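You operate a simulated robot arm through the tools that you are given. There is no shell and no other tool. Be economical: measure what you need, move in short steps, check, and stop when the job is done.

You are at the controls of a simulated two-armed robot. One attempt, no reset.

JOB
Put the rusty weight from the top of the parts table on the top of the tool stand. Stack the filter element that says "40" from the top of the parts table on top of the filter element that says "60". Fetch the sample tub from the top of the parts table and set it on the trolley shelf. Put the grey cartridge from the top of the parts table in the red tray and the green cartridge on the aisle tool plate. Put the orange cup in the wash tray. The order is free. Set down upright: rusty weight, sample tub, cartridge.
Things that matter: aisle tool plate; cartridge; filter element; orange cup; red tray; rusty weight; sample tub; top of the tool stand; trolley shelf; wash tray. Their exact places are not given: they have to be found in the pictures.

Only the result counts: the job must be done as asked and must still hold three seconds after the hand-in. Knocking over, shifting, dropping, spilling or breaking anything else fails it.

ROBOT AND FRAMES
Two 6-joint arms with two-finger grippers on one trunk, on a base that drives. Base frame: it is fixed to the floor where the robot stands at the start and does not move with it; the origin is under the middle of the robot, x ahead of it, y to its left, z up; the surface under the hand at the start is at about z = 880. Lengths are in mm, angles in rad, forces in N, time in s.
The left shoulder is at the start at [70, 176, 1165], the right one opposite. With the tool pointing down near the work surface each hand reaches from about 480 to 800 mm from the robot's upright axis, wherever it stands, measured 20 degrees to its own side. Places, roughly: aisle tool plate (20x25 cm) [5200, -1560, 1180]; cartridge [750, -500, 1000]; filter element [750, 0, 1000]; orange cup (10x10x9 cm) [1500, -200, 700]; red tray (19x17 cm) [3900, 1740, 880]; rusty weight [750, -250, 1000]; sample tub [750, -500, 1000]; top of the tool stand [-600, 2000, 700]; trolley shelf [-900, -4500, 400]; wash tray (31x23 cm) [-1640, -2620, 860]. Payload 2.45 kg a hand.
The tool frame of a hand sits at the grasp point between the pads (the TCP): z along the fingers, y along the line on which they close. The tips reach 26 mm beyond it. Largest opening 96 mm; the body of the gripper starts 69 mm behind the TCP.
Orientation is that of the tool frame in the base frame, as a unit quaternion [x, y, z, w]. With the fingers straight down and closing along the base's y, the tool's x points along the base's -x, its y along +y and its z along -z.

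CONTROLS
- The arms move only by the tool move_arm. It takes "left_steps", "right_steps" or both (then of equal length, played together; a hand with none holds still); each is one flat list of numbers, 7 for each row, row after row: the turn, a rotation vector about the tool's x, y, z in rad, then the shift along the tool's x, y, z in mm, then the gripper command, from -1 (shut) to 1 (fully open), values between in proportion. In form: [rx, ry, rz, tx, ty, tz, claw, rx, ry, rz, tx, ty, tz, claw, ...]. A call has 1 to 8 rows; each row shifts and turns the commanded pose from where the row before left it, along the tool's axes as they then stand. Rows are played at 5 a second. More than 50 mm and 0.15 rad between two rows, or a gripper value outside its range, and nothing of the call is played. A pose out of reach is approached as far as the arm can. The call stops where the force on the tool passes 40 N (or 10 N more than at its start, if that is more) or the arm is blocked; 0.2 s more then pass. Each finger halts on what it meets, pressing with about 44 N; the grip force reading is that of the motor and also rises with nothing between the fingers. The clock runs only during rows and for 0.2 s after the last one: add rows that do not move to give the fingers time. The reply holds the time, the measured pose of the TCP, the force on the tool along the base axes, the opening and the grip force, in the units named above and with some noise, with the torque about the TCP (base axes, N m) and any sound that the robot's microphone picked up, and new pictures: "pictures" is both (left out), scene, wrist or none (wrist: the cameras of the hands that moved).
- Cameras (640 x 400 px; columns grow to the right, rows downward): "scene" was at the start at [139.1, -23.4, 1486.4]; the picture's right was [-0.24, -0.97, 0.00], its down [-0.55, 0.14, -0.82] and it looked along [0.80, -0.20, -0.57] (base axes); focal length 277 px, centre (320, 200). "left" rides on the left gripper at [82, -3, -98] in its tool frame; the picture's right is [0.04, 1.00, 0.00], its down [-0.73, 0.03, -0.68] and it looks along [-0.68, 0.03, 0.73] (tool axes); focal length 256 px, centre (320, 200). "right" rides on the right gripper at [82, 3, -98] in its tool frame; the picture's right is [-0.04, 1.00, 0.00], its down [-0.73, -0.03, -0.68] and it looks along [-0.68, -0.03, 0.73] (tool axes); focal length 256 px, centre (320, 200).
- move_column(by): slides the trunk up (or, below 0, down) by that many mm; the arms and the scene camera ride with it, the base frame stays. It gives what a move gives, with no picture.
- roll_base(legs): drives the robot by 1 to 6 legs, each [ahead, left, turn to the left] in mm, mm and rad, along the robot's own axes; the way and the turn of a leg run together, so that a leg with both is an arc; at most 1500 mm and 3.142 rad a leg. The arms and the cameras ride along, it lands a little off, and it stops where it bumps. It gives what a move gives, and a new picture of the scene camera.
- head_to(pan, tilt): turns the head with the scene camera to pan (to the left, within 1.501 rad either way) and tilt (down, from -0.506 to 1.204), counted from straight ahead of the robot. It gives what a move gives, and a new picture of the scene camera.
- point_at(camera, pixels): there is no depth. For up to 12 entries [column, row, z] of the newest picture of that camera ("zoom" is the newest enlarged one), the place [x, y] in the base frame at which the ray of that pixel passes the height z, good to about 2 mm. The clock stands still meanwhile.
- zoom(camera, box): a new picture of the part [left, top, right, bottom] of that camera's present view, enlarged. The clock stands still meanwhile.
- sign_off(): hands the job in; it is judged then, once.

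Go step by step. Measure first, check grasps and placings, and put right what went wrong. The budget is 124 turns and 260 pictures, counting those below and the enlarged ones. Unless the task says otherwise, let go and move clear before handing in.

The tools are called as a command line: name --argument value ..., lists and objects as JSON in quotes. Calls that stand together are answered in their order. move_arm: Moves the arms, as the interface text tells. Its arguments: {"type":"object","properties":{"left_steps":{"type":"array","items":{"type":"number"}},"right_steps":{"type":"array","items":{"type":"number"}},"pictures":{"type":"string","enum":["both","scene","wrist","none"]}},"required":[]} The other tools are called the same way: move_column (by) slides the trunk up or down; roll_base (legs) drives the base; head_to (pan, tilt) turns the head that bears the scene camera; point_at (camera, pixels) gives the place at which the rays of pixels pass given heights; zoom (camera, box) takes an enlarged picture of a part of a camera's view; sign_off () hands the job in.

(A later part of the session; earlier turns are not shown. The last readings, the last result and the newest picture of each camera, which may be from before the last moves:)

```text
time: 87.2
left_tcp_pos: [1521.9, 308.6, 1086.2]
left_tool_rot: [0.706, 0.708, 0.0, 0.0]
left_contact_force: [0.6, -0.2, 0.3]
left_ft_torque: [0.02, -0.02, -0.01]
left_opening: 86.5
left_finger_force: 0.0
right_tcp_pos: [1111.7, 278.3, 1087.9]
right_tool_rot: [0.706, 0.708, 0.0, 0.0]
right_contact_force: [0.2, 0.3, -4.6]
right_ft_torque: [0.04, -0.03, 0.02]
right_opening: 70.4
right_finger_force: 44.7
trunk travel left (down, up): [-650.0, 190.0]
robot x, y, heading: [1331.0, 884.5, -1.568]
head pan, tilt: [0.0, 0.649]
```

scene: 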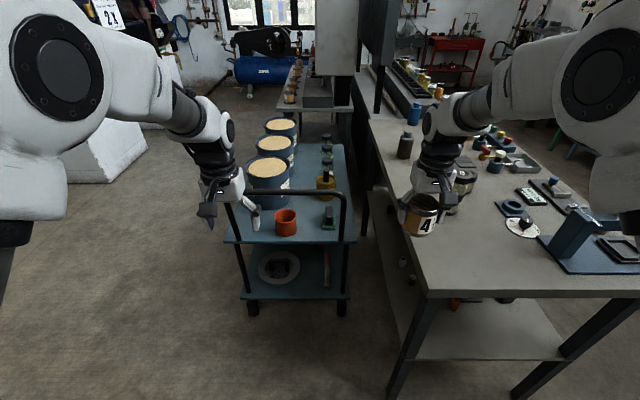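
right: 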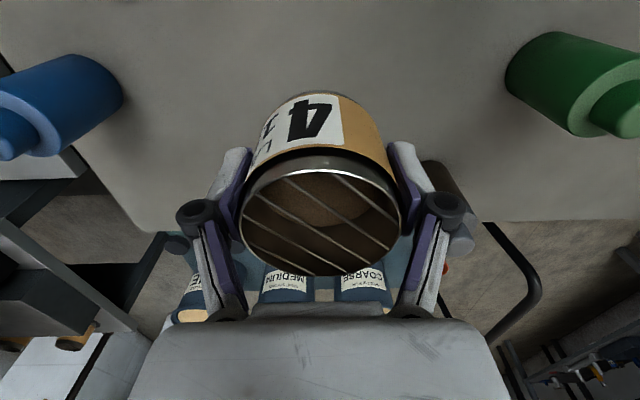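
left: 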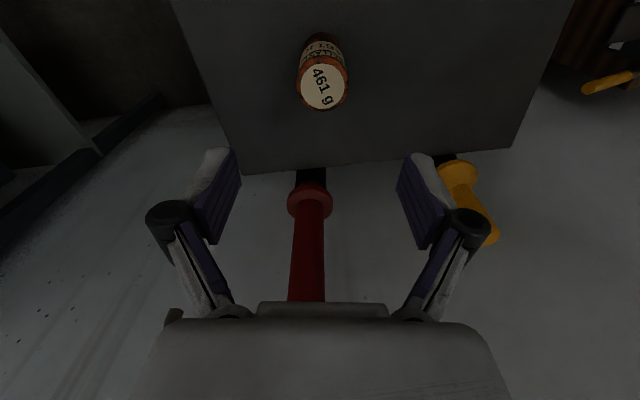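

Cup is at (286,222) with the cart rail in front of it (row 192). I measure cup and rail.

point_at --camera "scene" --pixels '[[286, 233, 700], [286, 214, 780], [276, 213, 780], [297, 213, 780], [223, 242, 700], [350, 242, 700], [286, 237, 700], [335, 243, 700], [340, 192, 900], [232, 197, 900], [258, 203, 700], [327, 222, 740]]'

zoom --camera "scene" --box '[210, 160, 370, 260]'

```text
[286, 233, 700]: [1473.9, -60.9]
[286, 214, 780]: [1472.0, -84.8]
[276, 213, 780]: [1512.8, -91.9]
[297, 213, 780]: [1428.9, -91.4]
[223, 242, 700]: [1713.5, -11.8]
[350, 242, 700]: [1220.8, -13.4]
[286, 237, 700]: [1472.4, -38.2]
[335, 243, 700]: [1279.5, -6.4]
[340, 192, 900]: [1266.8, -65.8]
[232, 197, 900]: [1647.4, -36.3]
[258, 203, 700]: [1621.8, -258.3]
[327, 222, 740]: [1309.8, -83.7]
```

```text
4.00 times, centred on (290, 210) of scene
```

zoom: 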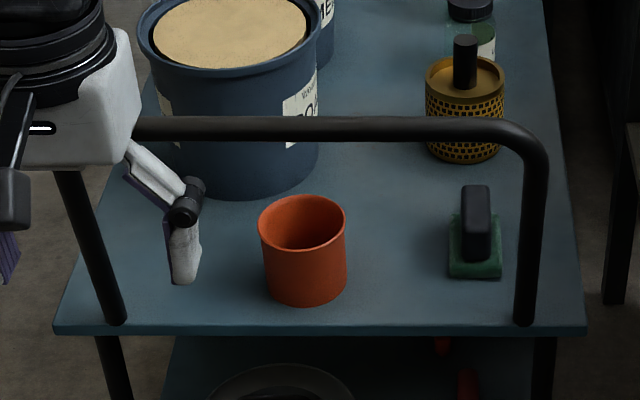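

Triangulating gives the cup rim at z≈711 centred about (1486,-158), cart top about z=620, and the rail about z=890 at y≈-95. It is better to approach from the open +x side; I check the floor clearance there.

point_at --camera "scene" --pixels '[[100, 183, 0], [145, 152, 0], [110, 182, 0], [60, 160, 0], [252, 313, 0], [342, 313, 0]]'

head_to --pan 0.75 --tilt 0.45

```text
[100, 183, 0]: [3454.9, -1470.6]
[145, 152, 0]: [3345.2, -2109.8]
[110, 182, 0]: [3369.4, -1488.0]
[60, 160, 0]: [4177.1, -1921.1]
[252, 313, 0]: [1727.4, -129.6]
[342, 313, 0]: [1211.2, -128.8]
```

```text
time: 88.3
left_tcp_pos: [1520.7, 309.2, 1086.1]
left_tool_rot: [0.706, 0.708, 0.0, 0.0]
left_contact_force: [1.2, -0.2, -0.1]
left_ft_torque: [0.0, 0.0, 0.0]
left_opening: 86.6
left_finger_force: 0.0
right_tcp_pos: [1110.9, 280.5, 1085.2]
right_tool_rot: [0.707, 0.707, 0.0, -0.001]
right_contact_force: [0.3, 0.3, -3.8]
right_ft_torque: [0.02, 0.0, 0.02]
right_opening: 70.7
right_finger_force: 44.6
trunk travel left (down, up): [-650.0, 190.0]
robot x, y, heading: [1336.6, 885.6, -1.573]
head pan, tilt: [0.75, 0.45]
```

scene: 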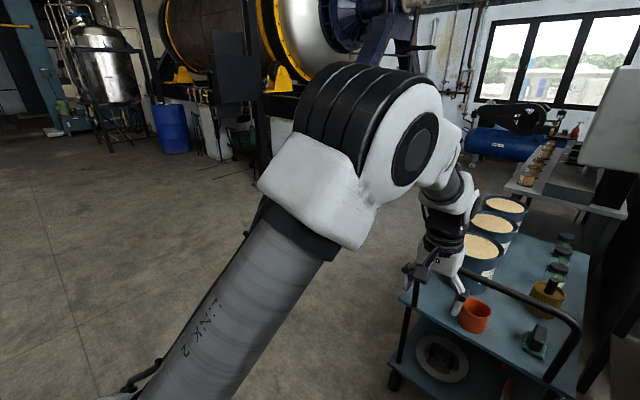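

The floor on the +x side is open. I move around to (2090,-18) and turn to face the cart.

roll_base --legs '[[0, 754, 0], [903, 0, 0], [0, 0, -1.57]]'

head_to --pan 0.1 --tilt 0.8

```text
time: 100.5
left_tcp_pos: [1501.6, -160.9, 1085.8]
left_tool_rot: [1.0, -0.011, 0.001, 0.0]
left_contact_force: [0.5, 0.2, 0.3]
left_ft_torque: [0.03, 0.0, 0.02]
left_opening: 86.2
left_finger_force: 0.0
right_tcp_pos: [1483.4, 251.3, 1086.1]
right_tool_rot: [1.0, -0.011, 0.001, 0.0]
right_contact_force: [-0.1, -0.1, -3.5]
right_ft_torque: [-0.02, -0.04, -0.02]
right_opening: 70.7
right_finger_force: 43.9
trunk travel left (down, up): [-650.0, 190.0]
robot x, y, heading: [2087.5, 14.2, 3.121]
head pan, tilt: [0.75, 0.45]
```

scene: 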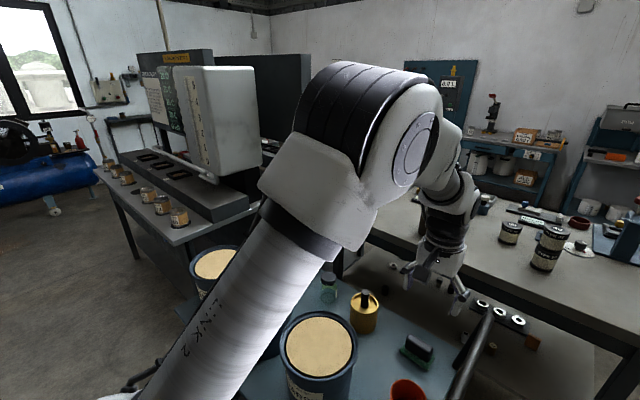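

```text
time: 101.5
left_tcp_pos: [1502.3, -159.7, 1085.8]
left_tool_rot: [1.0, -0.011, 0.0, 0.001]
left_contact_force: [0.1, 0.2, -0.1]
left_ft_torque: [-0.03, 0.01, -0.01]
left_opening: 86.4
left_finger_force: 0.1
right_tcp_pos: [1483.5, 250.8, 1087.0]
right_tool_rot: [1.0, -0.011, -0.001, 0.001]
right_contact_force: [0.7, 0.0, -3.3]
right_ft_torque: [0.02, -0.01, 0.03]
right_opening: 70.5
right_finger_force: 43.9
trunk travel left (down, up): [-650.0, 190.0]
robot x, y, heading: [2081.9, 9.7, 3.122]
head pan, tilt: [0.099, 0.799]
```

scene: 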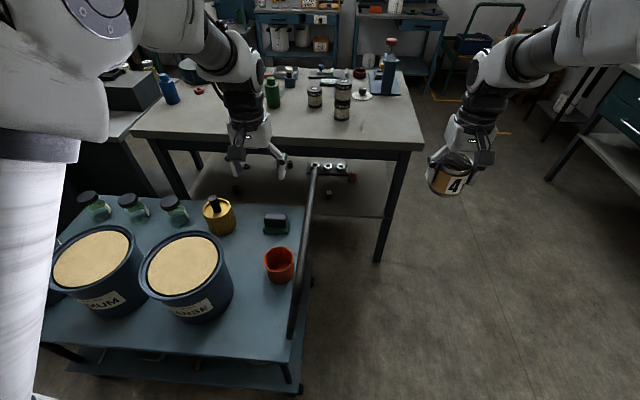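

The cup is at (280,262) between pail and rail. I measure it again and lower the trunk 130 mm.

point_at --camera "scene" --pixels '[[280, 254, 711], [265, 254, 711], [295, 254, 711], [278, 281, 620], [312, 168, 890], [293, 330, 890], [213, 245, 850], [233, 285, 800]]'

move_column --by -130

move_arm --left_steps '[0, 0, 0, 0, 10, 40, 0.3, 0, 0, 0, 0, 10, 40, 0.3, 0, 0, 0, 0, 0, 0, 0.3]' --pictures "wrist"

```text
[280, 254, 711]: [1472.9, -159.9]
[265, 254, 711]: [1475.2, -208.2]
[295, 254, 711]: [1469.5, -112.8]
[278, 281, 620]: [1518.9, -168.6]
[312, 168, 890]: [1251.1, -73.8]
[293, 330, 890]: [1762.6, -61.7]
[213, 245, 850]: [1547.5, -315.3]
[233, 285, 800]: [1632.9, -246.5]
```

```text
time: 103.1
left_tcp_pos: [1501.9, -160.1, 957.2]
left_tool_rot: [1.0, -0.011, 0.0, 0.0]
left_contact_force: [0.4, 0.7, 1.0]
left_ft_torque: [0.01, 0.0, 0.01]
left_opening: 86.4
left_finger_force: 0.1
right_tcp_pos: [1482.9, 250.2, 957.1]
right_tool_rot: [1.0, -0.01, -0.001, 0.0]
right_contact_force: [0.3, 0.8, -3.4]
right_ft_torque: [0.03, 0.02, 0.0]
right_opening: 70.8
right_finger_force: 43.9
trunk travel left (down, up): [-520.0, 320.0]
robot x, y, heading: [2088.1, 13.5, 3.118]
head pan, tilt: [0.099, 0.799]
```

```text
time: 103.9
left_tcp_pos: [1502.8, -180.6, 874.2]
left_tool_rot: [1.0, -0.011, 0.001, 0.001]
left_contact_force: [0.4, 0.2, -0.3]
left_ft_torque: [-0.01, 0.05, -0.03]
left_opening: 62.2
left_finger_force: 0.1
right_tcp_pos: [1483.6, 251.3, 957.2]
right_tool_rot: [1.0, -0.01, 0.0, 0.001]
right_contact_force: [-0.1, -0.6, -3.6]
right_ft_torque: [-0.01, -0.03, -0.02]
right_opening: 70.7
right_finger_force: 44.0
trunk travel left (down, up): [-520.0, 320.0]
robot x, y, heading: [2082.6, 15.0, 3.122]
head pan, tilt: [0.099, 0.799]
```

left: 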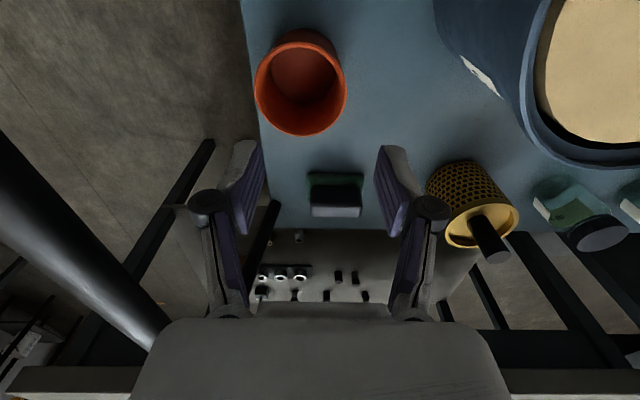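

Cup rim seen centred at (301,88), spanning 255–347. I measure it at z≈711.

point_at --camera "left" --pixels '[[301, 88, 711], [301, 88, 700], [301, 88, 720], [255, 85, 711], [347, 85, 711], [301, 135, 711], [301, 33, 711], [305, 75, 625], [512, 90, 840]]'

zoom --camera "left" --box '[220, 0, 380, 150]'

```text
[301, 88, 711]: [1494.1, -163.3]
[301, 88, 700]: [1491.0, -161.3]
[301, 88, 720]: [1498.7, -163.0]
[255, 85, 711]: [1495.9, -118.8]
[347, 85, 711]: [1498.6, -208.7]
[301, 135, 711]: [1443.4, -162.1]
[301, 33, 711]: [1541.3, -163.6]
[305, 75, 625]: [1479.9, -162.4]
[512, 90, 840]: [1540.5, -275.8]
```

```text
2.67 times, centred on (300, 75) of left
```

zoom: 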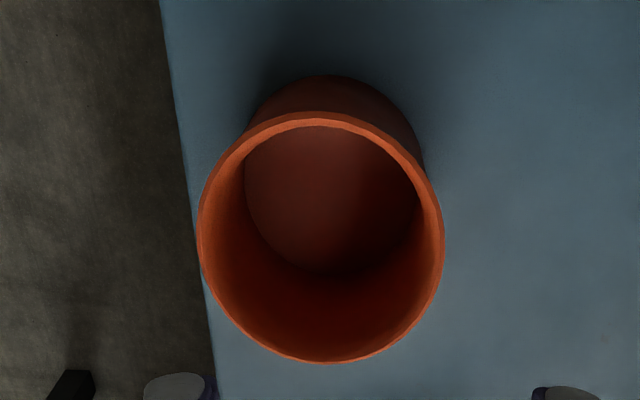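

Rim is about 90 mm wide centred at (1493,-163). I'll pinch its −y wall at y≈−206 with about 50 mm opening; I move over it and go down to z≈775.

move_arm --left_steps '[0, 0, 0, -10, 25.5, 0, 0.05, 0, 0, 0, 0, 0, 0, 0.05, 0, 0, 0, 0, 0, 40, 0.05, 0, 0, 0, 0, 0, 40, 0.05, 0, 0, 0, 0, 0, 20, 0.05, 0, 0, 0, 0, 0, 0, 0.05]'

```text
time: 105.3
left_tcp_pos: [1490.0, -204.5, 774.5]
left_tool_rot: [1.0, -0.01, 0.0, 0.0]
left_contact_force: [-0.1, 0.6, 0.0]
left_ft_torque: [0.01, 0.02, -0.03]
left_opening: 50.2
left_finger_force: 0.0
right_tcp_pos: [1484.0, 250.8, 956.0]
right_tool_rot: [1.0, -0.01, 0.002, 0.001]
right_contact_force: [0.1, 0.1, -4.4]
right_ft_torque: [-0.01, -0.03, 0.0]
right_opening: 70.4
right_finger_force: 43.7
trunk travel left (down, up): [-520.0, 320.0]
robot x, y, heading: [2085.8, 11.8, 3.121]
head pan, tilt: [0.099, 0.799]
```

scene: 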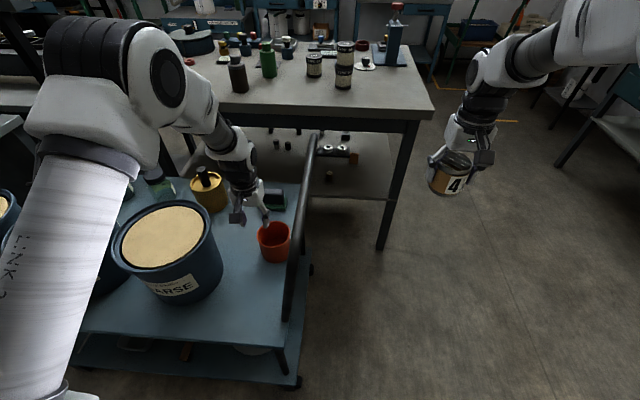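
left: 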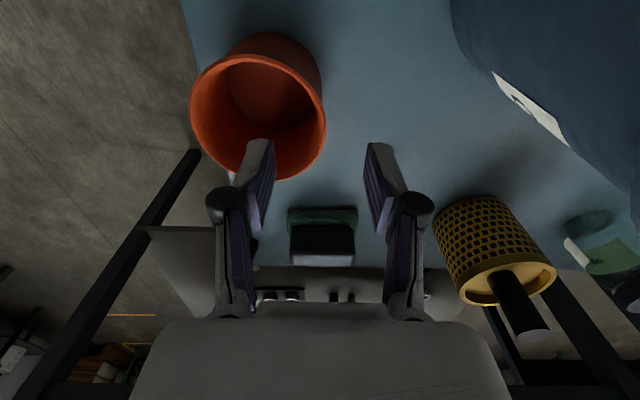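

The cup wall (right rim at column 325) lies midway between the fingers. I trim 4 mm towards me and lower to z≈702.

move_arm --left_steps '[0, 0, 0, 4, 0, 30, 0.05, 0, 0, 0, 0, 0, 30, 0.05, 0, 0, 0, 0, 0, 12, 0.05, 0, 0, 0, 0, 0, 0, 0.05]' --pictures "wrist"

```text
time: 106.3
left_tcp_pos: [1494.8, -205.7, 703.2]
left_tool_rot: [1.0, -0.01, 0.001, 0.0]
left_contact_force: [1.0, -0.3, -0.5]
left_ft_torque: [0.02, 0.02, -0.03]
left_opening: 50.1
left_finger_force: 0.0
right_tcp_pos: [1482.7, 251.2, 957.9]
right_tool_rot: [1.0, -0.011, 0.001, 0.0]
right_contact_force: [-0.3, 0.0, -3.3]
right_ft_torque: [0.02, 0.01, -0.01]
right_opening: 70.5
right_finger_force: 44.1
trunk travel left (down, up): [-520.0, 320.0]
robot x, y, heading: [2085.0, 9.5, 3.118]
head pan, tilt: [0.099, 0.799]
```

left: 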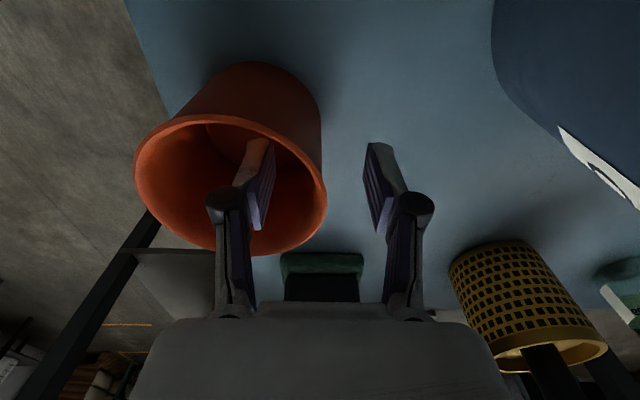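

The left finger is inside the cup and the other outside. I close, and lift a little to test.

move_arm --left_steps '[0, 0, 0, 0, 0, 0, -0.4, 0, 0, 0, 0, 0, 0, -0.8, 0, 0, 0, 0, 0, 0, -1, 0, 0, 0, 0, 0, 0, -1, 0, 0, 0, 0, 0, -15, -1, 0, 0, 0, 0, 0, -35, -1, 0, 0, 0, 0, 0, 0, -1]'

```text
time: 107.9
left_tcp_pos: [1494.4, -205.3, 753.0]
left_tool_rot: [1.0, -0.01, 0.001, 0.0]
left_contact_force: [-0.3, 0.6, 0.0]
left_ft_torque: [0.0, 0.0, 0.02]
left_opening: 6.4
left_finger_force: 35.1
right_tcp_pos: [1482.2, 249.7, 956.6]
right_tool_rot: [1.0, -0.011, 0.0, 0.0]
right_contact_force: [-0.3, 0.0, -3.9]
right_ft_torque: [-0.01, -0.05, 0.03]
right_opening: 70.9
right_finger_force: 43.7
trunk travel left (down, up): [-520.0, 320.0]
robot x, y, heading: [2089.6, 14.5, 3.121]
head pan, tilt: [0.099, 0.799]
```

scene: 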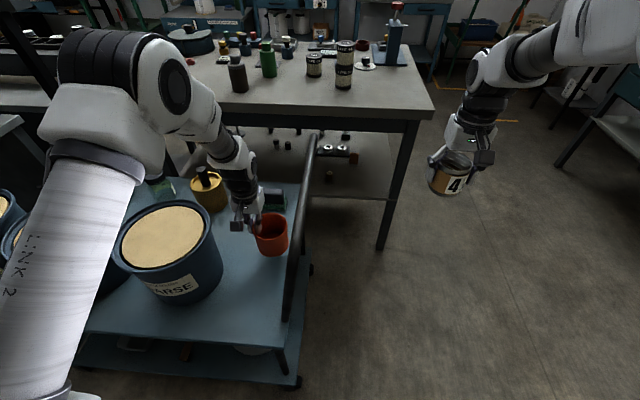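
left: 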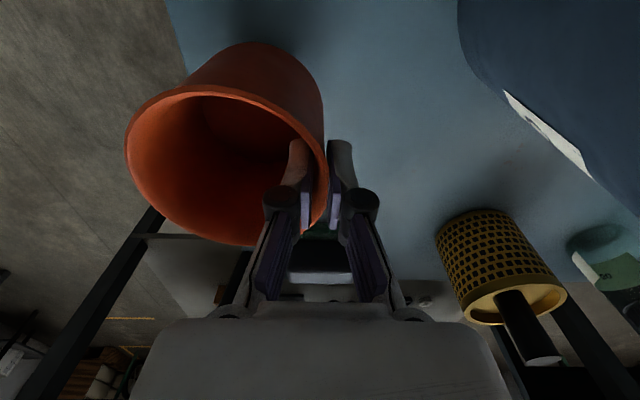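

The cup is pinched (6.4 mm wall, 35 N) and lifted. I raise it well clear, raise the trunk, and drive back around the table's left side.

move_arm --left_steps '[0, 0, 0, 0, 0, -40, -1, 0, 0, 0, 0, 0, -45, -1, 0, 0, 0, 0, 0, -45, -1, 0, 0, 0, 0, 0, -45, -1, 0, 0, 0, 0, 0, -45, -1, 0, 0, 0, 0, 0, 0, -1]' --pictures "wrist"

move_column --by 130

roll_base --legs '[[-150, 0, 0], [0, -890, 0], [1300, 0, 0]]'

```text
time: 109.3
left_tcp_pos: [1494.5, -204.5, 973.3]
left_tool_rot: [1.0, -0.011, 0.0, 0.0]
left_contact_force: [0.3, -0.5, -0.7]
left_ft_torque: [0.01, -0.02, 0.02]
left_opening: 6.4
left_finger_force: 35.0
right_tcp_pos: [1482.7, 250.9, 956.7]
right_tool_rot: [1.0, -0.011, 0.001, 0.0]
right_contact_force: [1.0, -0.5, -3.9]
right_ft_torque: [0.04, -0.04, -0.01]
right_opening: 70.9
right_finger_force: 44.0
trunk travel left (down, up): [-520.0, 320.0]
robot x, y, heading: [2086.2, 12.0, 3.116]
head pan, tilt: [0.099, 0.799]
```

left: 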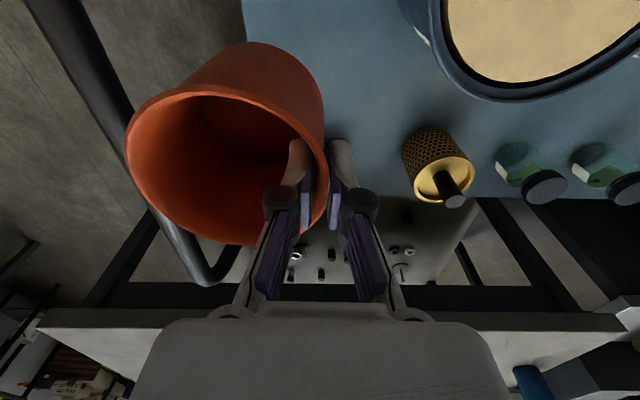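

```text
time: 110.8
left_tcp_pos: [1495.2, -203.9, 1101.4]
left_tool_rot: [1.0, -0.01, 0.001, 0.0]
left_contact_force: [0.3, -0.2, -0.4]
left_ft_torque: [0.0, -0.04, 0.01]
left_opening: 6.5
left_finger_force: 34.5
right_tcp_pos: [1482.3, 250.5, 1086.0]
right_tool_rot: [1.0, -0.01, 0.001, 0.0]
right_contact_force: [-0.4, -0.1, -4.6]
right_ft_torque: [-0.01, -0.02, 0.0]
right_opening: 70.6
right_finger_force: 44.3
trunk travel left (down, up): [-650.0, 190.0]
robot x, y, heading: [2084.8, 15.4, 3.123]
head pan, tilt: [0.099, 0.799]
```

```text
time: 122.7
left_tcp_pos: [362.6, 765.2, 1102.1]
left_tool_rot: [1.0, -0.028, 0.0, 0.0]
left_contact_force: [0.7, -0.6, -0.2]
left_ft_torque: [-0.03, 0.0, -0.01]
left_opening: 6.5
left_finger_force: 34.3
right_tcp_pos: [367.5, 1220.9, 1086.3]
right_tool_rot: [1.0, -0.028, 0.001, 0.0]
right_contact_force: [-0.3, 0.1, -3.3]
right_ft_torque: [-0.02, -0.05, 0.0]
right_opening: 70.4
right_finger_force: 43.9
trunk travel left (down, up): [-650.0, 190.0]
robot x, y, heading: [960.3, 962.2, 3.085]
head pan, tilt: [0.099, 0.799]
```

scene: 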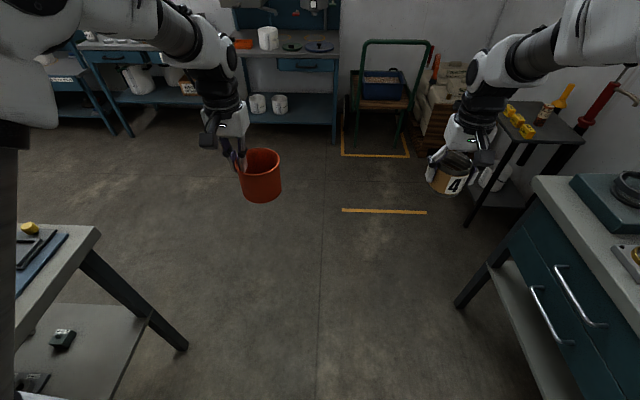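

Clear view with the cup hanging upright. I go on 1400 mm, turn left to face −y and drive 1500 mm.

roll_base --legs '[[1400, 0, 0], [0, 0, 1.627], [1500, 0, 0]]'

head_to --pan 0.0 --tilt 0.3

head_to --pan -0.7 --tilt 0.4

```text
time: 140.8
left_tcp_pos: [-221.5, -1067.3, 1101.8]
left_tool_rot: [0.707, 0.707, -0.001, -0.001]
left_contact_force: [-0.5, -0.2, -0.7]
left_ft_torque: [0.02, -0.01, 0.04]
left_opening: 6.4
left_finger_force: 34.7
right_tcp_pos: [-676.1, -1087.5, 1087.2]
right_tool_rot: [0.708, 0.706, 0.0, -0.001]
right_contact_force: [-0.7, 0.0, -4.0]
right_ft_torque: [0.0, 0.01, -0.05]
right_opening: 70.7
right_finger_force: 44.3
trunk travel left (down, up): [-650.0, 190.0]
robot x, y, heading: [-450.4, -481.9, -1.576]
head pan, tilt: [0.099, 0.799]
```

scene: 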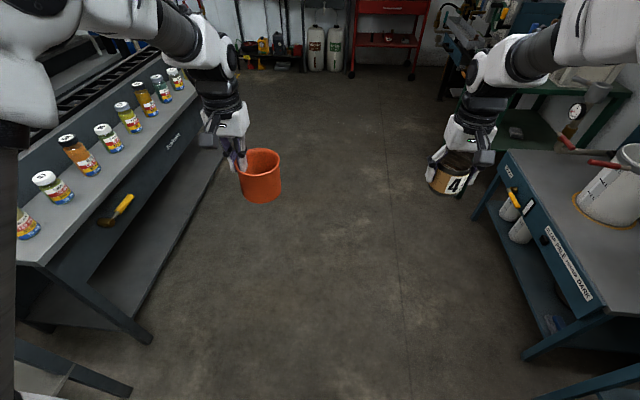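

```text
time: 141.7
left_tcp_pos: [-220.6, -1068.5, 1102.8]
left_tool_rot: [0.707, 0.707, 0.0, 0.0]
left_contact_force: [-0.3, -0.8, -0.8]
left_ft_torque: [0.04, 0.01, 0.02]
left_opening: 6.4
left_finger_force: 34.8
right_tcp_pos: [-675.0, -1088.6, 1085.7]
right_tool_rot: [0.709, 0.706, 0.0, 0.0]
right_contact_force: [-0.3, -0.4, -4.1]
right_ft_torque: [0.0, 0.0, 0.0]
right_opening: 70.9
right_finger_force: 43.9
trunk travel left (down, up): [-650.0, 190.0]
robot x, y, heading: [-451.3, -483.6, -1.573]
head pan, tilt: [0.0, 0.3]
```

scene: 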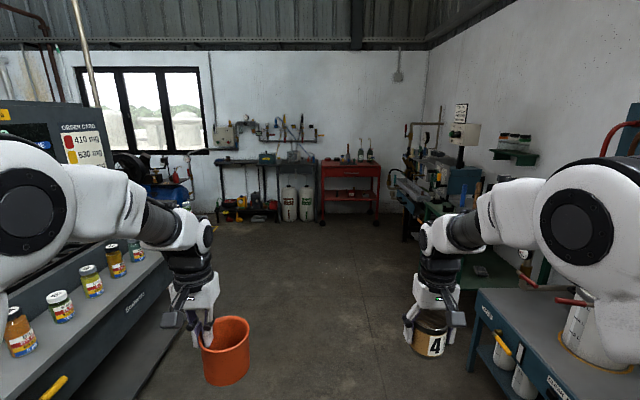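

```text
time: 142.8
left_tcp_pos: [-221.2, -1067.1, 1104.2]
left_tool_rot: [0.708, 0.706, 0.0, 0.0]
left_contact_force: [-0.1, 0.5, -1.0]
left_ft_torque: [-0.05, 0.02, -0.02]
left_opening: 6.6
left_finger_force: 34.5
right_tcp_pos: [-675.9, -1088.8, 1086.4]
right_tool_rot: [0.708, 0.707, 0.001, -0.001]
right_contact_force: [0.2, 1.4, -3.1]
right_ft_torque: [0.04, -0.01, 0.03]
right_opening: 70.5
right_finger_force: 44.3
trunk travel left (down, up): [-650.0, 190.0]
robot x, y, heading: [-448.7, -479.3, -1.574]
head pan, tilt: [-0.7, 0.4]
```

scene: 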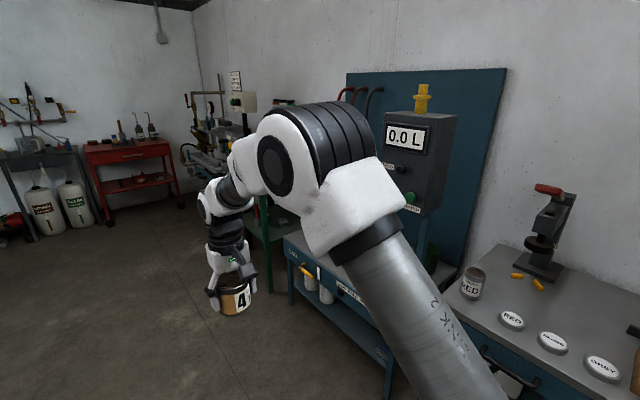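

The red trolley with a shelf is ahead at the end wall, and the green bench on the right wall should carry the wash tray. I drive on to y≈−2400 and turn right to face it.

roll_base --legs '[[1500, 0, 0], [420, 0, 0], [0, 0, -1.567]]'

head_to --pan 0.1 --tilt 0.5

```text
time: 156.2
left_tcp_pos: [-1026.0, -2634.3, 1102.7]
left_tool_rot: [1.0, 0.003, 0.0, 0.0]
left_contact_force: [-1.0, -0.1, -1.2]
left_ft_torque: [-0.02, 0.02, 0.06]
left_opening: 6.3
left_finger_force: 33.9
right_tcp_pos: [-1048.5, -2178.7, 1086.8]
right_tool_rot: [1.0, 0.003, 0.001, 0.0]
right_contact_force: [0.2, 0.4, -3.6]
right_ft_torque: [-0.02, -0.01, -0.01]
right_opening: 70.8
right_finger_force: 43.9
trunk travel left (down, up): [-650.0, 190.0]
robot x, y, heading: [-440.3, -2399.8, -3.137]
head pan, tilt: [-0.7, 0.4]
```

scene: 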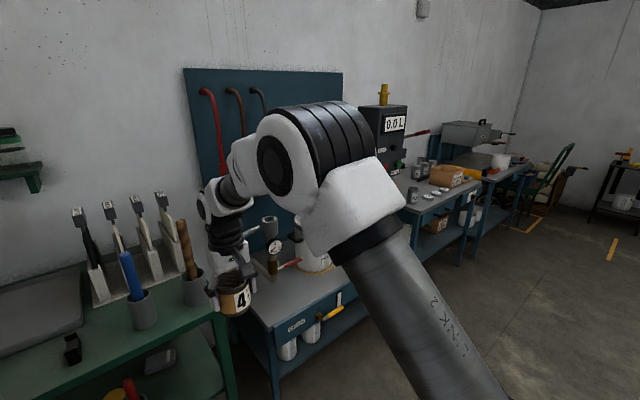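

```text
time: 157.4
left_tcp_pos: [-1026.2, -2634.2, 1103.4]
left_tool_rot: [1.0, 0.003, 0.0, 0.0]
left_contact_force: [1.0, -0.1, -0.1]
left_ft_torque: [-0.04, 0.04, -0.01]
left_opening: 6.5
left_finger_force: 34.9
right_tcp_pos: [-1048.8, -2179.5, 1086.6]
right_tool_rot: [1.0, 0.003, 0.001, 0.0]
right_contact_force: [-1.0, -0.5, -3.3]
right_ft_torque: [-0.01, -0.04, 0.0]
right_opening: 70.5
right_finger_force: 44.4
trunk travel left (down, up): [-650.0, 190.0]
robot x, y, heading: [-440.1, -2401.2, -3.133]
head pan, tilt: [0.099, 0.499]
```

scene: 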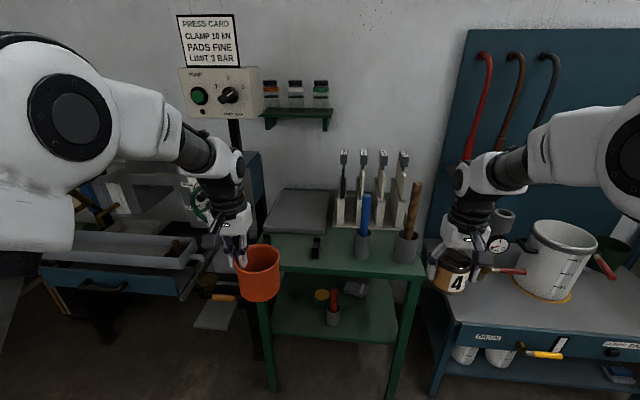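

The wash tray is the grey one at (298,210) on the green bench. I measure it and zoom.

point_at --camera "scene" --pixels '[[265, 232, 860], [326, 233, 860], [280, 190, 860], [328, 190, 860], [297, 212, 860], [258, 265, 860], [424, 275, 860], [317, 255, 860], [363, 258, 860]]'

zoom --camera "scene" --box '[240, 140, 440, 280]'

```text
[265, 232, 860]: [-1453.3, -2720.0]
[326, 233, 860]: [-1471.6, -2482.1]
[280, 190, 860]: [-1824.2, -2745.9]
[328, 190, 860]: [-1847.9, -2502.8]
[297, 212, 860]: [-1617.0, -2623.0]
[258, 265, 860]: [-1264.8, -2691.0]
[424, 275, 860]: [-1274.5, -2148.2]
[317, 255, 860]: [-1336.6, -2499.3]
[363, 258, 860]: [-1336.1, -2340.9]
```

```text
2.86 times, centred on (340, 210) of scene
```

zoom: 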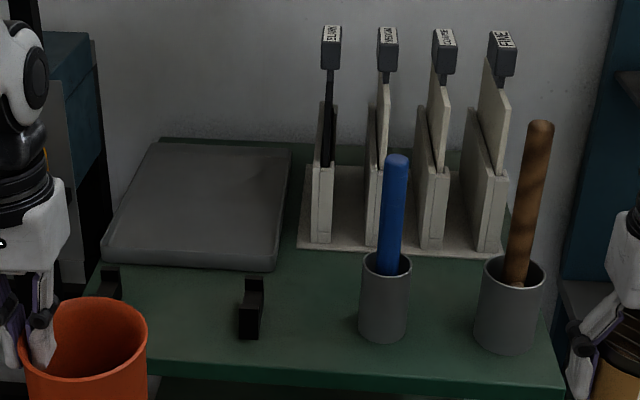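

Tray centre is about (-1640,-2615). The tool handles at (407,190) rise to z≈1126 right where the tub would pass, so I raise and pull in the right hand first, then roll ahead 450 mm.

move_arm --left_steps '[0, 0, 0, 0, 0, 0, -1, 0, 0, 0, 0, 0, 0, -1, 0, 0, 0, 0, 0, 0, -1, 0, 0, 0, 0, 0, 0, -1, 0, 0, 0, 0, 0, 0, -1]' --right_steps '[0, 0, 0, 30, 5, -38, -1, 0, 0, 0, 30, 5, -38, -1, 0, 0, 0, 30, 5, -38, -1, 0, 0, 0, 30, 5, -38, -1, 0, 0, 0, 0, 0, 0, -1]' --pictures "none"

roll_base --legs '[[450, 0, 0]]'

head_to --pan 0.15 --tilt 0.8

```text
time: 158.6
left_tcp_pos: [-1028.3, -2633.5, 1102.0]
left_tool_rot: [1.0, 0.002, 0.0, 0.0]
left_contact_force: [-0.8, 1.3, -1.0]
left_ft_torque: [-0.05, -0.06, 0.01]
left_opening: 6.5
left_finger_force: 34.3
right_tcp_pos: [-931.7, -2200.0, 1237.4]
right_tool_rot: [1.0, 0.002, 0.001, 0.001]
right_contact_force: [-0.5, 0.4, -3.4]
right_ft_torque: [0.02, -0.08, 0.0]
right_opening: 70.4
right_finger_force: 43.8
trunk travel left (down, up): [-650.0, 190.0]
robot x, y, heading: [-440.4, -2402.7, -3.136]
head pan, tilt: [0.099, 0.499]
```

```text
time: 161.3
left_tcp_pos: [-1473.2, -2635.9, 1103.7]
left_tool_rot: [1.0, 0.003, 0.0, 0.0]
left_contact_force: [0.8, -0.3, -0.3]
left_ft_torque: [-0.01, 0.0, -0.02]
left_opening: 6.5
left_finger_force: 34.5
right_tcp_pos: [-1377.1, -2201.5, 1237.6]
right_tool_rot: [1.0, 0.003, 0.0, 0.0]
right_contact_force: [-0.4, -0.4, -4.0]
right_ft_torque: [0.0, -0.02, 0.0]
right_opening: 70.6
right_finger_force: 44.0
trunk travel left (down, up): [-650.0, 190.0]
robot x, y, heading: [-885.5, -2400.9, -3.137]
head pan, tilt: [0.099, 0.499]
```

scene: 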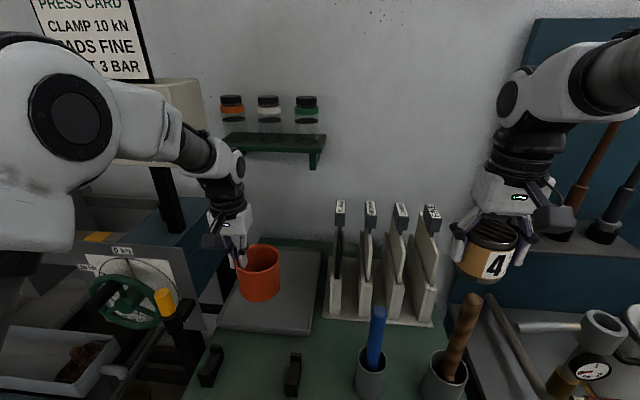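

```text
time: 162.1
left_tcp_pos: [-1473.6, -2635.8, 1102.8]
left_tool_rot: [1.0, 0.003, 0.0, 0.0]
left_contact_force: [0.2, -0.2, -0.9]
left_ft_torque: [-0.06, -0.01, 0.02]
left_opening: 6.3
left_finger_force: 34.6
right_tcp_pos: [-1377.2, -2200.4, 1236.2]
right_tool_rot: [1.0, 0.003, 0.001, 0.0]
right_contact_force: [-0.4, -0.2, -3.3]
right_ft_torque: [0.02, -0.01, 0.0]
right_opening: 70.6
right_finger_force: 43.9
trunk travel left (down, up): [-650.0, 190.0]
robot x, y, heading: [-889.1, -2398.5, -3.132]
head pan, tilt: [0.15, 0.799]
```

scene: 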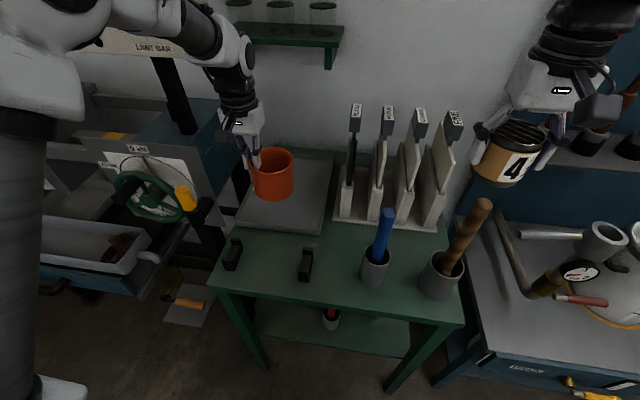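

I measure the tray outline from here.

point_at --camera "scene" --pixels '[[237, 222, 870], [325, 233, 870], [335, 157, 870], [300, 153, 870], [308, 270, 860], [232, 258, 860], [272, 195, 950], [342, 215, 860]]'

zoom --camera "scene" --box '[210, 130, 370, 290]'

```text
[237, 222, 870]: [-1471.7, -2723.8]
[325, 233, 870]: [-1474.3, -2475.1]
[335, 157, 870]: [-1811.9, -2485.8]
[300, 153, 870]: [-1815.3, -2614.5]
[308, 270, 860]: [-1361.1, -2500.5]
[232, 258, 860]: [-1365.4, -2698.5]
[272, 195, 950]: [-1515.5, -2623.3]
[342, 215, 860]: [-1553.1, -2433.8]
```

```text
2.50 times, centred on (290, 210) of scene
```

zoom: 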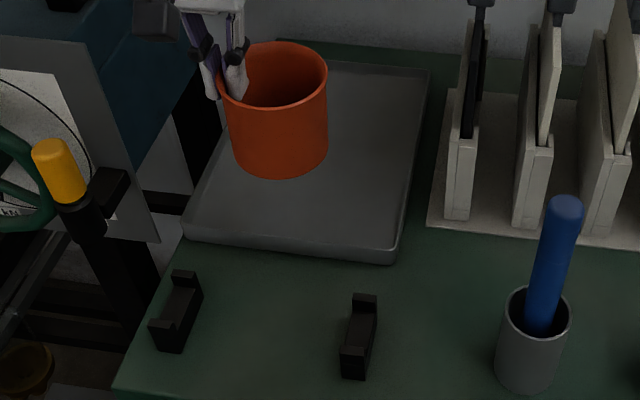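

Tray spans x −1812…−1472, y −2728…−2482. I carry the cup over its centre and lower to about 30 mm above.

move_arm --left_steps '[0, 0, 0, -46, 4, 0, -1, 0, 0, 0, -46, 4, 0, -1, 0, 0, 0, -45, 4, 0, -1, 0, 0, 0, 0, 0, 40, -1, 0, 0, 0, 0, 0, 40, -1, 0, 0, 0, 0, 0, 40, -1, 0, 0, 0, 0, 0, 0, -1]'

```text
time: 163.7
left_tcp_pos: [-1609.7, -2649.9, 983.3]
left_tool_rot: [1.0, 0.003, 0.0, 0.0]
left_contact_force: [0.4, 0.3, 0.3]
left_ft_torque: [-0.03, 0.03, 0.0]
left_opening: 6.2
left_finger_force: 35.1
right_tcp_pos: [-1376.3, -2202.1, 1238.0]
right_tool_rot: [1.0, 0.002, 0.0, 0.0]
right_contact_force: [0.1, 0.6, -4.4]
right_ft_torque: [0.01, 0.0, 0.0]
right_opening: 70.5
right_finger_force: 44.3
trunk travel left (down, up): [-650.0, 190.0]
robot x, y, heading: [-886.7, -2403.5, -3.133]
head pan, tilt: [0.15, 0.799]
```

scene: 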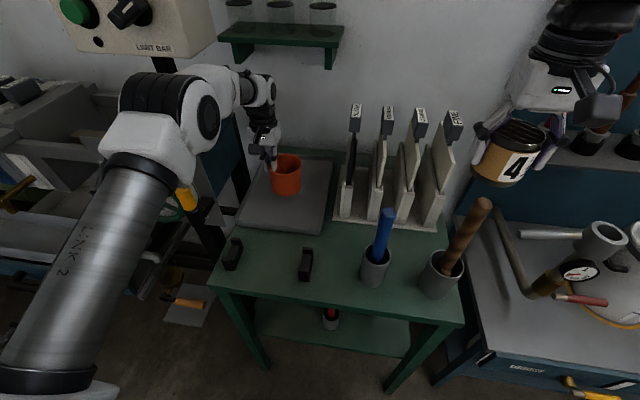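
left: 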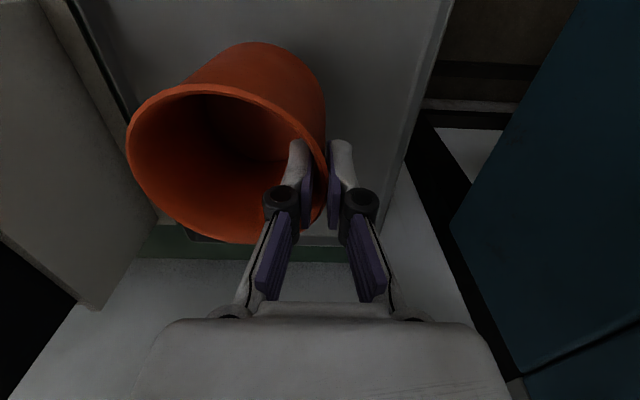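

Cup is inside the tray outline. I lower stepwise, watching force.

move_arm --left_steps '[0, 0, 0, 0, 0, 10, -1, 0, 0, 0, 0, 0, 10, -1, 0, 0, 0, 0, 0, 5, -1, 0, 0, 0, 0, 0, 0, -1]' --pictures "none"

move_arm --left_steps '[0, 0, 0, 0, 0, 3, -1, 0, 0, 0, 0, 0, 3, -1, 0, 0, 0, 0, 0, 0, -1]' --pictures "wrist"

```text
time: 164.7
left_tcp_pos: [-1611.0, -2649.2, 956.8]
left_tool_rot: [1.0, 0.003, 0.0, 0.0]
left_contact_force: [-0.8, 0.0, -0.8]
left_ft_torque: [-0.02, 0.01, -0.01]
left_opening: 6.3
left_finger_force: 35.1
right_tcp_pos: [-1376.8, -2201.9, 1238.7]
right_tool_rot: [1.0, 0.002, 0.001, 0.0]
right_contact_force: [0.1, -0.6, -3.7]
right_ft_torque: [0.06, -0.03, 0.03]
right_opening: 70.7
right_finger_force: 44.0
trunk travel left (down, up): [-650.0, 190.0]
robot x, y, heading: [-887.1, -2404.1, -3.135]
head pan, tilt: [0.15, 0.799]
```

```text
time: 165.5
left_tcp_pos: [-1610.7, -2647.1, 950.9]
left_tool_rot: [1.0, 0.004, 0.0, 0.0]
left_contact_force: [-0.6, -0.5, 0.5]
left_ft_torque: [-0.03, -0.01, -0.04]
left_opening: 6.6
left_finger_force: 34.7
right_tcp_pos: [-1377.5, -2201.1, 1238.3]
right_tool_rot: [1.0, 0.002, 0.001, 0.0]
right_contact_force: [0.1, 0.7, -4.4]
right_ft_torque: [-0.01, -0.01, -0.01]
right_opening: 70.5
right_finger_force: 43.7
trunk travel left (down, up): [-650.0, 190.0]
robot x, y, heading: [-888.5, -2402.5, -3.137]
head pan, tilt: [0.15, 0.799]
```

left: 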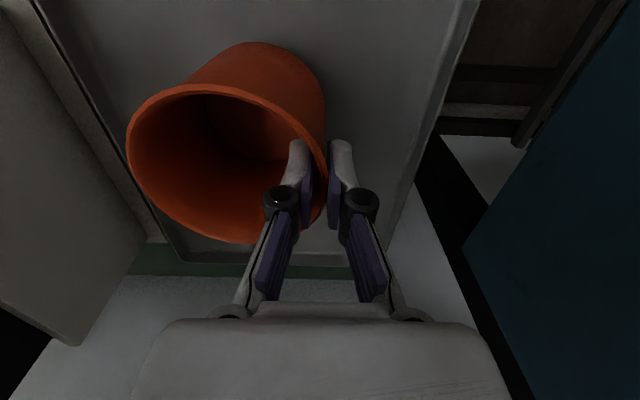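

move_arm --left_steps '[0, 0, 0, 0, 0, 2.5, -1, 0, 0, 0, 0, 0, 2.5, -1, 0, 0, 0, 0, 0, 0, -1]' --pictures "none"

move_arm --left_steps '[0, 0, 0, 0, 0, 2.5, -1, 0, 0, 0, 0, 0, 0, -1]' --pictures "none"

move_arm --left_steps '[0, 0, 0, 0, 0, 2, -1, 0, 0, 0, 0, 0, 0, -1]' --pictures "none"

```text
time: 166.3
left_tcp_pos: [-1609.6, -2648.7, 945.9]
left_tool_rot: [1.0, 0.003, 0.0, 0.001]
left_contact_force: [-0.1, -0.4, -0.6]
left_ft_torque: [0.0, -0.01, -0.01]
left_opening: 6.4
left_finger_force: 35.4
right_tcp_pos: [-1377.1, -2201.6, 1237.9]
right_tool_rot: [1.0, 0.002, 0.0, 0.0]
right_contact_force: [-0.1, 0.1, -4.1]
right_ft_torque: [-0.04, -0.07, 0.0]
right_opening: 70.8
right_finger_force: 43.6
trunk travel left (down, up): [-650.0, 190.0]
robot x, y, heading: [-892.7, -2400.9, -3.137]
head pan, tilt: [0.15, 0.799]
```

```text
time: 166.9
left_tcp_pos: [-1609.7, -2648.0, 943.2]
left_tool_rot: [1.0, 0.003, 0.0, -0.001]
left_contact_force: [-0.4, 0.2, -0.7]
left_ft_torque: [0.0, 0.0, 0.02]
left_opening: 6.4
left_finger_force: 34.8
right_tcp_pos: [-1377.4, -2202.1, 1237.1]
right_tool_rot: [1.0, 0.002, 0.001, 0.0]
right_contact_force: [-0.1, -0.2, -3.9]
right_ft_torque: [0.05, -0.04, -0.01]
right_opening: 70.5
right_finger_force: 43.7
trunk travel left (down, up): [-650.0, 190.0]
robot x, y, heading: [-888.4, -2402.0, -3.141]
head pan, tilt: [0.15, 0.799]
```

```text
time: 167.5
left_tcp_pos: [-1611.2, -2649.3, 941.9]
left_tool_rot: [1.0, 0.002, 0.0, 0.0]
left_contact_force: [-0.4, 0.5, -0.9]
left_ft_torque: [-0.02, -0.06, -0.03]
left_opening: 6.5
left_finger_force: 34.6
right_tcp_pos: [-1377.3, -2201.3, 1237.9]
right_tool_rot: [1.0, 0.003, 0.001, 0.0]
right_contact_force: [-0.4, 0.7, -4.0]
right_ft_torque: [0.03, -0.02, -0.02]
right_opening: 70.7
right_finger_force: 44.1
trunk travel left (down, up): [-650.0, 190.0]
robot x, y, heading: [-888.3, -2401.5, -3.133]
head pan, tilt: [0.15, 0.799]
```

No contact yet at z≈942. I continue in 2 mm steps.

move_arm --left_steps '[0, 0, 0, 0, 0, 2, -1, 0, 0, 0, 0, 0, 1, -1, 0, 0, 0, 0, 0, 0, -1]' --pictures "none"

move_arm --left_steps '[0, 0, 0, 0, 0, 2, -1, 0, 0, 0, 0, 0, 1, -1, 0, 0, 0, 0, 0, 0, -1]' --pictures "wrist"

```text
time: 168.3
left_tcp_pos: [-1610.9, -2648.2, 941.4]
left_tool_rot: [1.0, 0.003, 0.0, -0.001]
left_contact_force: [-0.4, -0.7, -1.3]
left_ft_torque: [-0.03, -0.01, -0.02]
left_opening: 6.6
left_finger_force: 34.4
right_tcp_pos: [-1377.0, -2201.3, 1238.3]
right_tool_rot: [1.0, 0.002, 0.0, -0.001]
right_contact_force: [0.8, -0.3, -4.1]
right_ft_torque: [-0.01, -0.05, 0.0]
right_opening: 70.4
right_finger_force: 44.3
trunk travel left (down, up): [-650.0, 190.0]
robot x, y, heading: [-891.1, -2403.0, -3.144]
head pan, tilt: [0.15, 0.799]
```

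```text
time: 169.1
left_tcp_pos: [-1611.1, -2649.9, 937.3]
left_tool_rot: [1.0, 0.003, 0.0, 0.0]
left_contact_force: [0.3, -0.7, 3.2]
left_ft_torque: [0.19, 0.0, -0.03]
left_opening: 6.8
left_finger_force: 35.1
right_tcp_pos: [-1376.9, -2202.4, 1238.2]
right_tool_rot: [1.0, 0.003, 0.001, 0.0]
right_contact_force: [0.5, -0.1, -4.2]
right_ft_torque: [-0.01, -0.08, -0.01]
right_opening: 70.5
right_finger_force: 44.2
trunk travel left (down, up): [-650.0, 190.0]
robot x, y, heading: [-890.9, -2400.6, -3.141]
head pan, tilt: [0.15, 0.799]
```

left: 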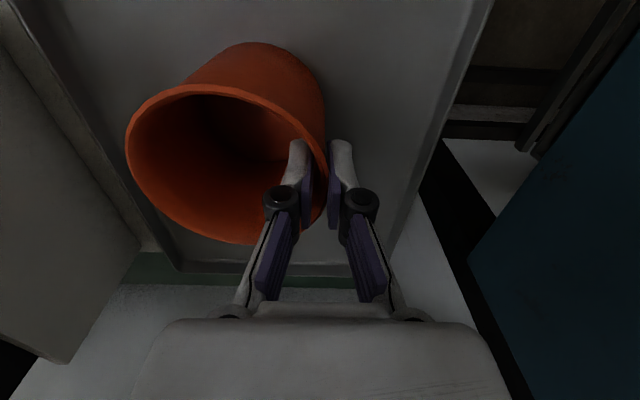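

Contact (3.2 N) at z≈937. I open to about 45 mm and rise straight up.

move_arm --left_steps '[0, 0, 0, 0, 0, 0, -0.6, 0, 0, 0, 0, 0, 0, -0.1, 0, 0, 0, 0, 0, 0, -0.1, 0, 0, 0, 0, 0, -35, -0.1, 0, 0, 0, 0, 0, -45, -0.1, 0, 0, 0, 0, 0, -45, -0.1, 0, 0, 0, 0, 0, -45, -0.1, 0, 0, 0, 0, 0, 0, -0.1]'

```text
time: 170.9
left_tcp_pos: [-1611.9, -2650.5, 1107.3]
left_tool_rot: [1.0, 0.002, 0.0, 0.0]
left_contact_force: [0.3, 0.1, -0.2]
left_ft_torque: [0.01, -0.01, 0.02]
left_opening: 43.0
left_finger_force: 0.0
right_tcp_pos: [-1378.1, -2201.7, 1238.4]
right_tool_rot: [1.0, 0.003, 0.001, 0.0]
right_contact_force: [-1.0, 0.0, -3.0]
right_ft_torque: [-0.01, -0.05, -0.03]
right_opening: 70.5
right_finger_force: 43.9
trunk travel left (down, up): [-650.0, 190.0]
robot x, y, heading: [-886.0, -2402.2, -3.139]
head pan, tilt: [0.15, 0.799]
```

scene: 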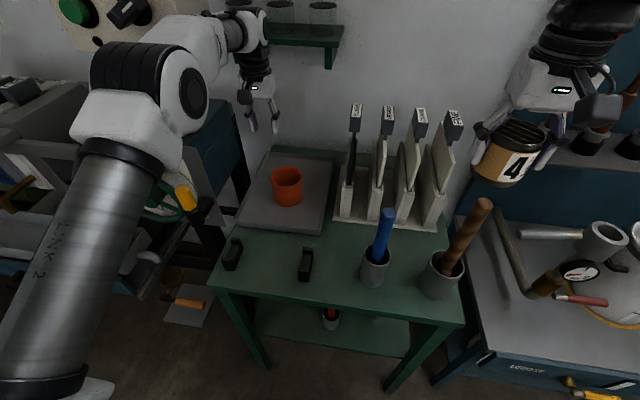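
left: 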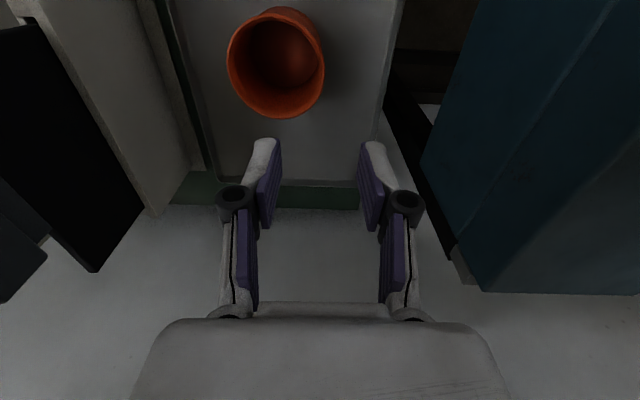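

The cup stands in the wash tray. I pull the left hand back, reverse 480 mm, turn left and drive towards the red trolley.

move_arm --left_steps '[0, 0, 0, 45, 0, 0, -0.1, 0, 0, 0, 45, 0, 0, -0.1, 0, 0, 0, 45, 0, 0, -0.1, 0, 0, 0, 0, 0, 0, -0.1]' --pictures "none"

roll_base --legs '[[-480, 0, 0], [0, 0, 1.567], [700, 0, 0]]'

head_to --pan -0.15 --tilt 0.4

```text
time: 171.9
left_tcp_pos: [-1475.9, -2649.5, 1106.3]
left_tool_rot: [1.0, 0.002, 0.0, 0.0]
left_contact_force: [0.4, 0.2, 0.2]
left_ft_torque: [0.02, -0.02, 0.01]
left_opening: 43.2
left_finger_force: 0.0
right_tcp_pos: [-1377.6, -2201.4, 1238.1]
right_tool_rot: [1.0, 0.003, 0.001, 0.0]
right_contact_force: [0.5, 0.0, -3.8]
right_ft_torque: [0.0, -0.04, 0.01]
right_opening: 70.3
right_finger_force: 43.8
trunk travel left (down, up): [-650.0, 190.0]
robot x, y, heading: [-888.4, -2402.7, -3.141]
head pan, tilt: [0.15, 0.799]
```

```text
time: 182.0
left_tcp_pos: [-181.8, -3697.0, 1106.0]
left_tool_rot: [0.711, 0.703, 0.0, -0.001]
left_contact_force: [0.0, -0.5, 0.8]
left_ft_torque: [0.02, -0.01, -0.01]
left_opening: 43.1
left_finger_force: 0.1
right_tcp_pos: [-629.3, -3589.2, 1238.5]
right_tool_rot: [0.712, 0.702, 0.0, 0.0]
right_contact_force: [0.5, 0.4, -4.0]
right_ft_torque: [0.03, -0.03, -0.03]
right_opening: 70.3
right_finger_force: 44.2
trunk travel left (down, up): [-650.0, 190.0]
robot x, y, heading: [-420.2, -3106.4, -1.583]
head pan, tilt: [0.15, 0.799]
```

scene: 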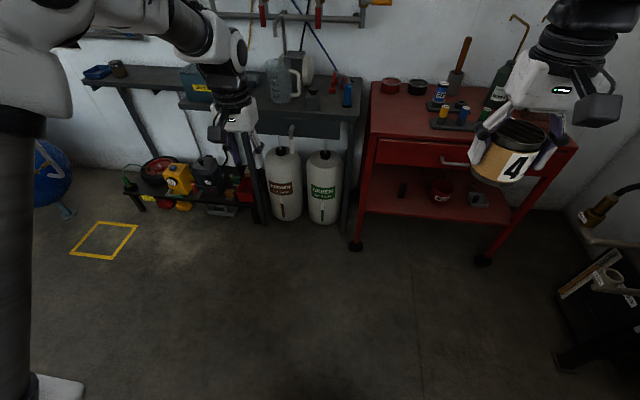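

```text
time: 182.9
left_tcp_pos: [-182.5, -3698.1, 1107.0]
left_tool_rot: [0.712, 0.702, 0.001, 0.001]
left_contact_force: [0.8, -0.5, -0.6]
left_ft_torque: [-0.01, 0.02, 0.01]
left_opening: 43.2
left_finger_force: 0.0
right_tcp_pos: [-628.4, -3589.2, 1238.1]
right_tool_rot: [0.712, 0.702, 0.001, -0.001]
right_contact_force: [-0.3, 0.1, -3.7]
right_ft_torque: [0.03, -0.02, 0.01]
right_opening: 70.6
right_finger_force: 43.9
trunk travel left (down, up): [-650.0, 190.0]
robot x, y, heading: [-418.6, -3105.1, -1.589]
head pan, tilt: [-0.15, 0.4]
```

scene: 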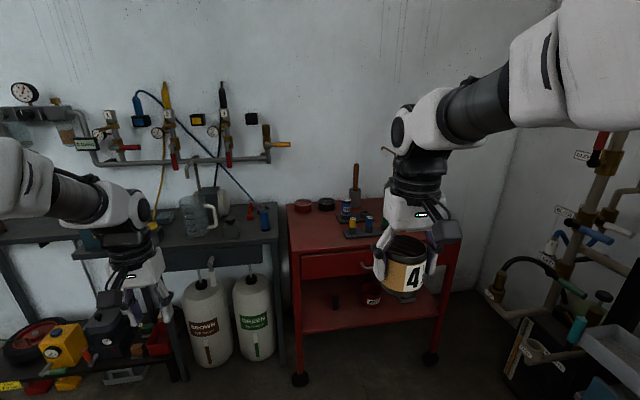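

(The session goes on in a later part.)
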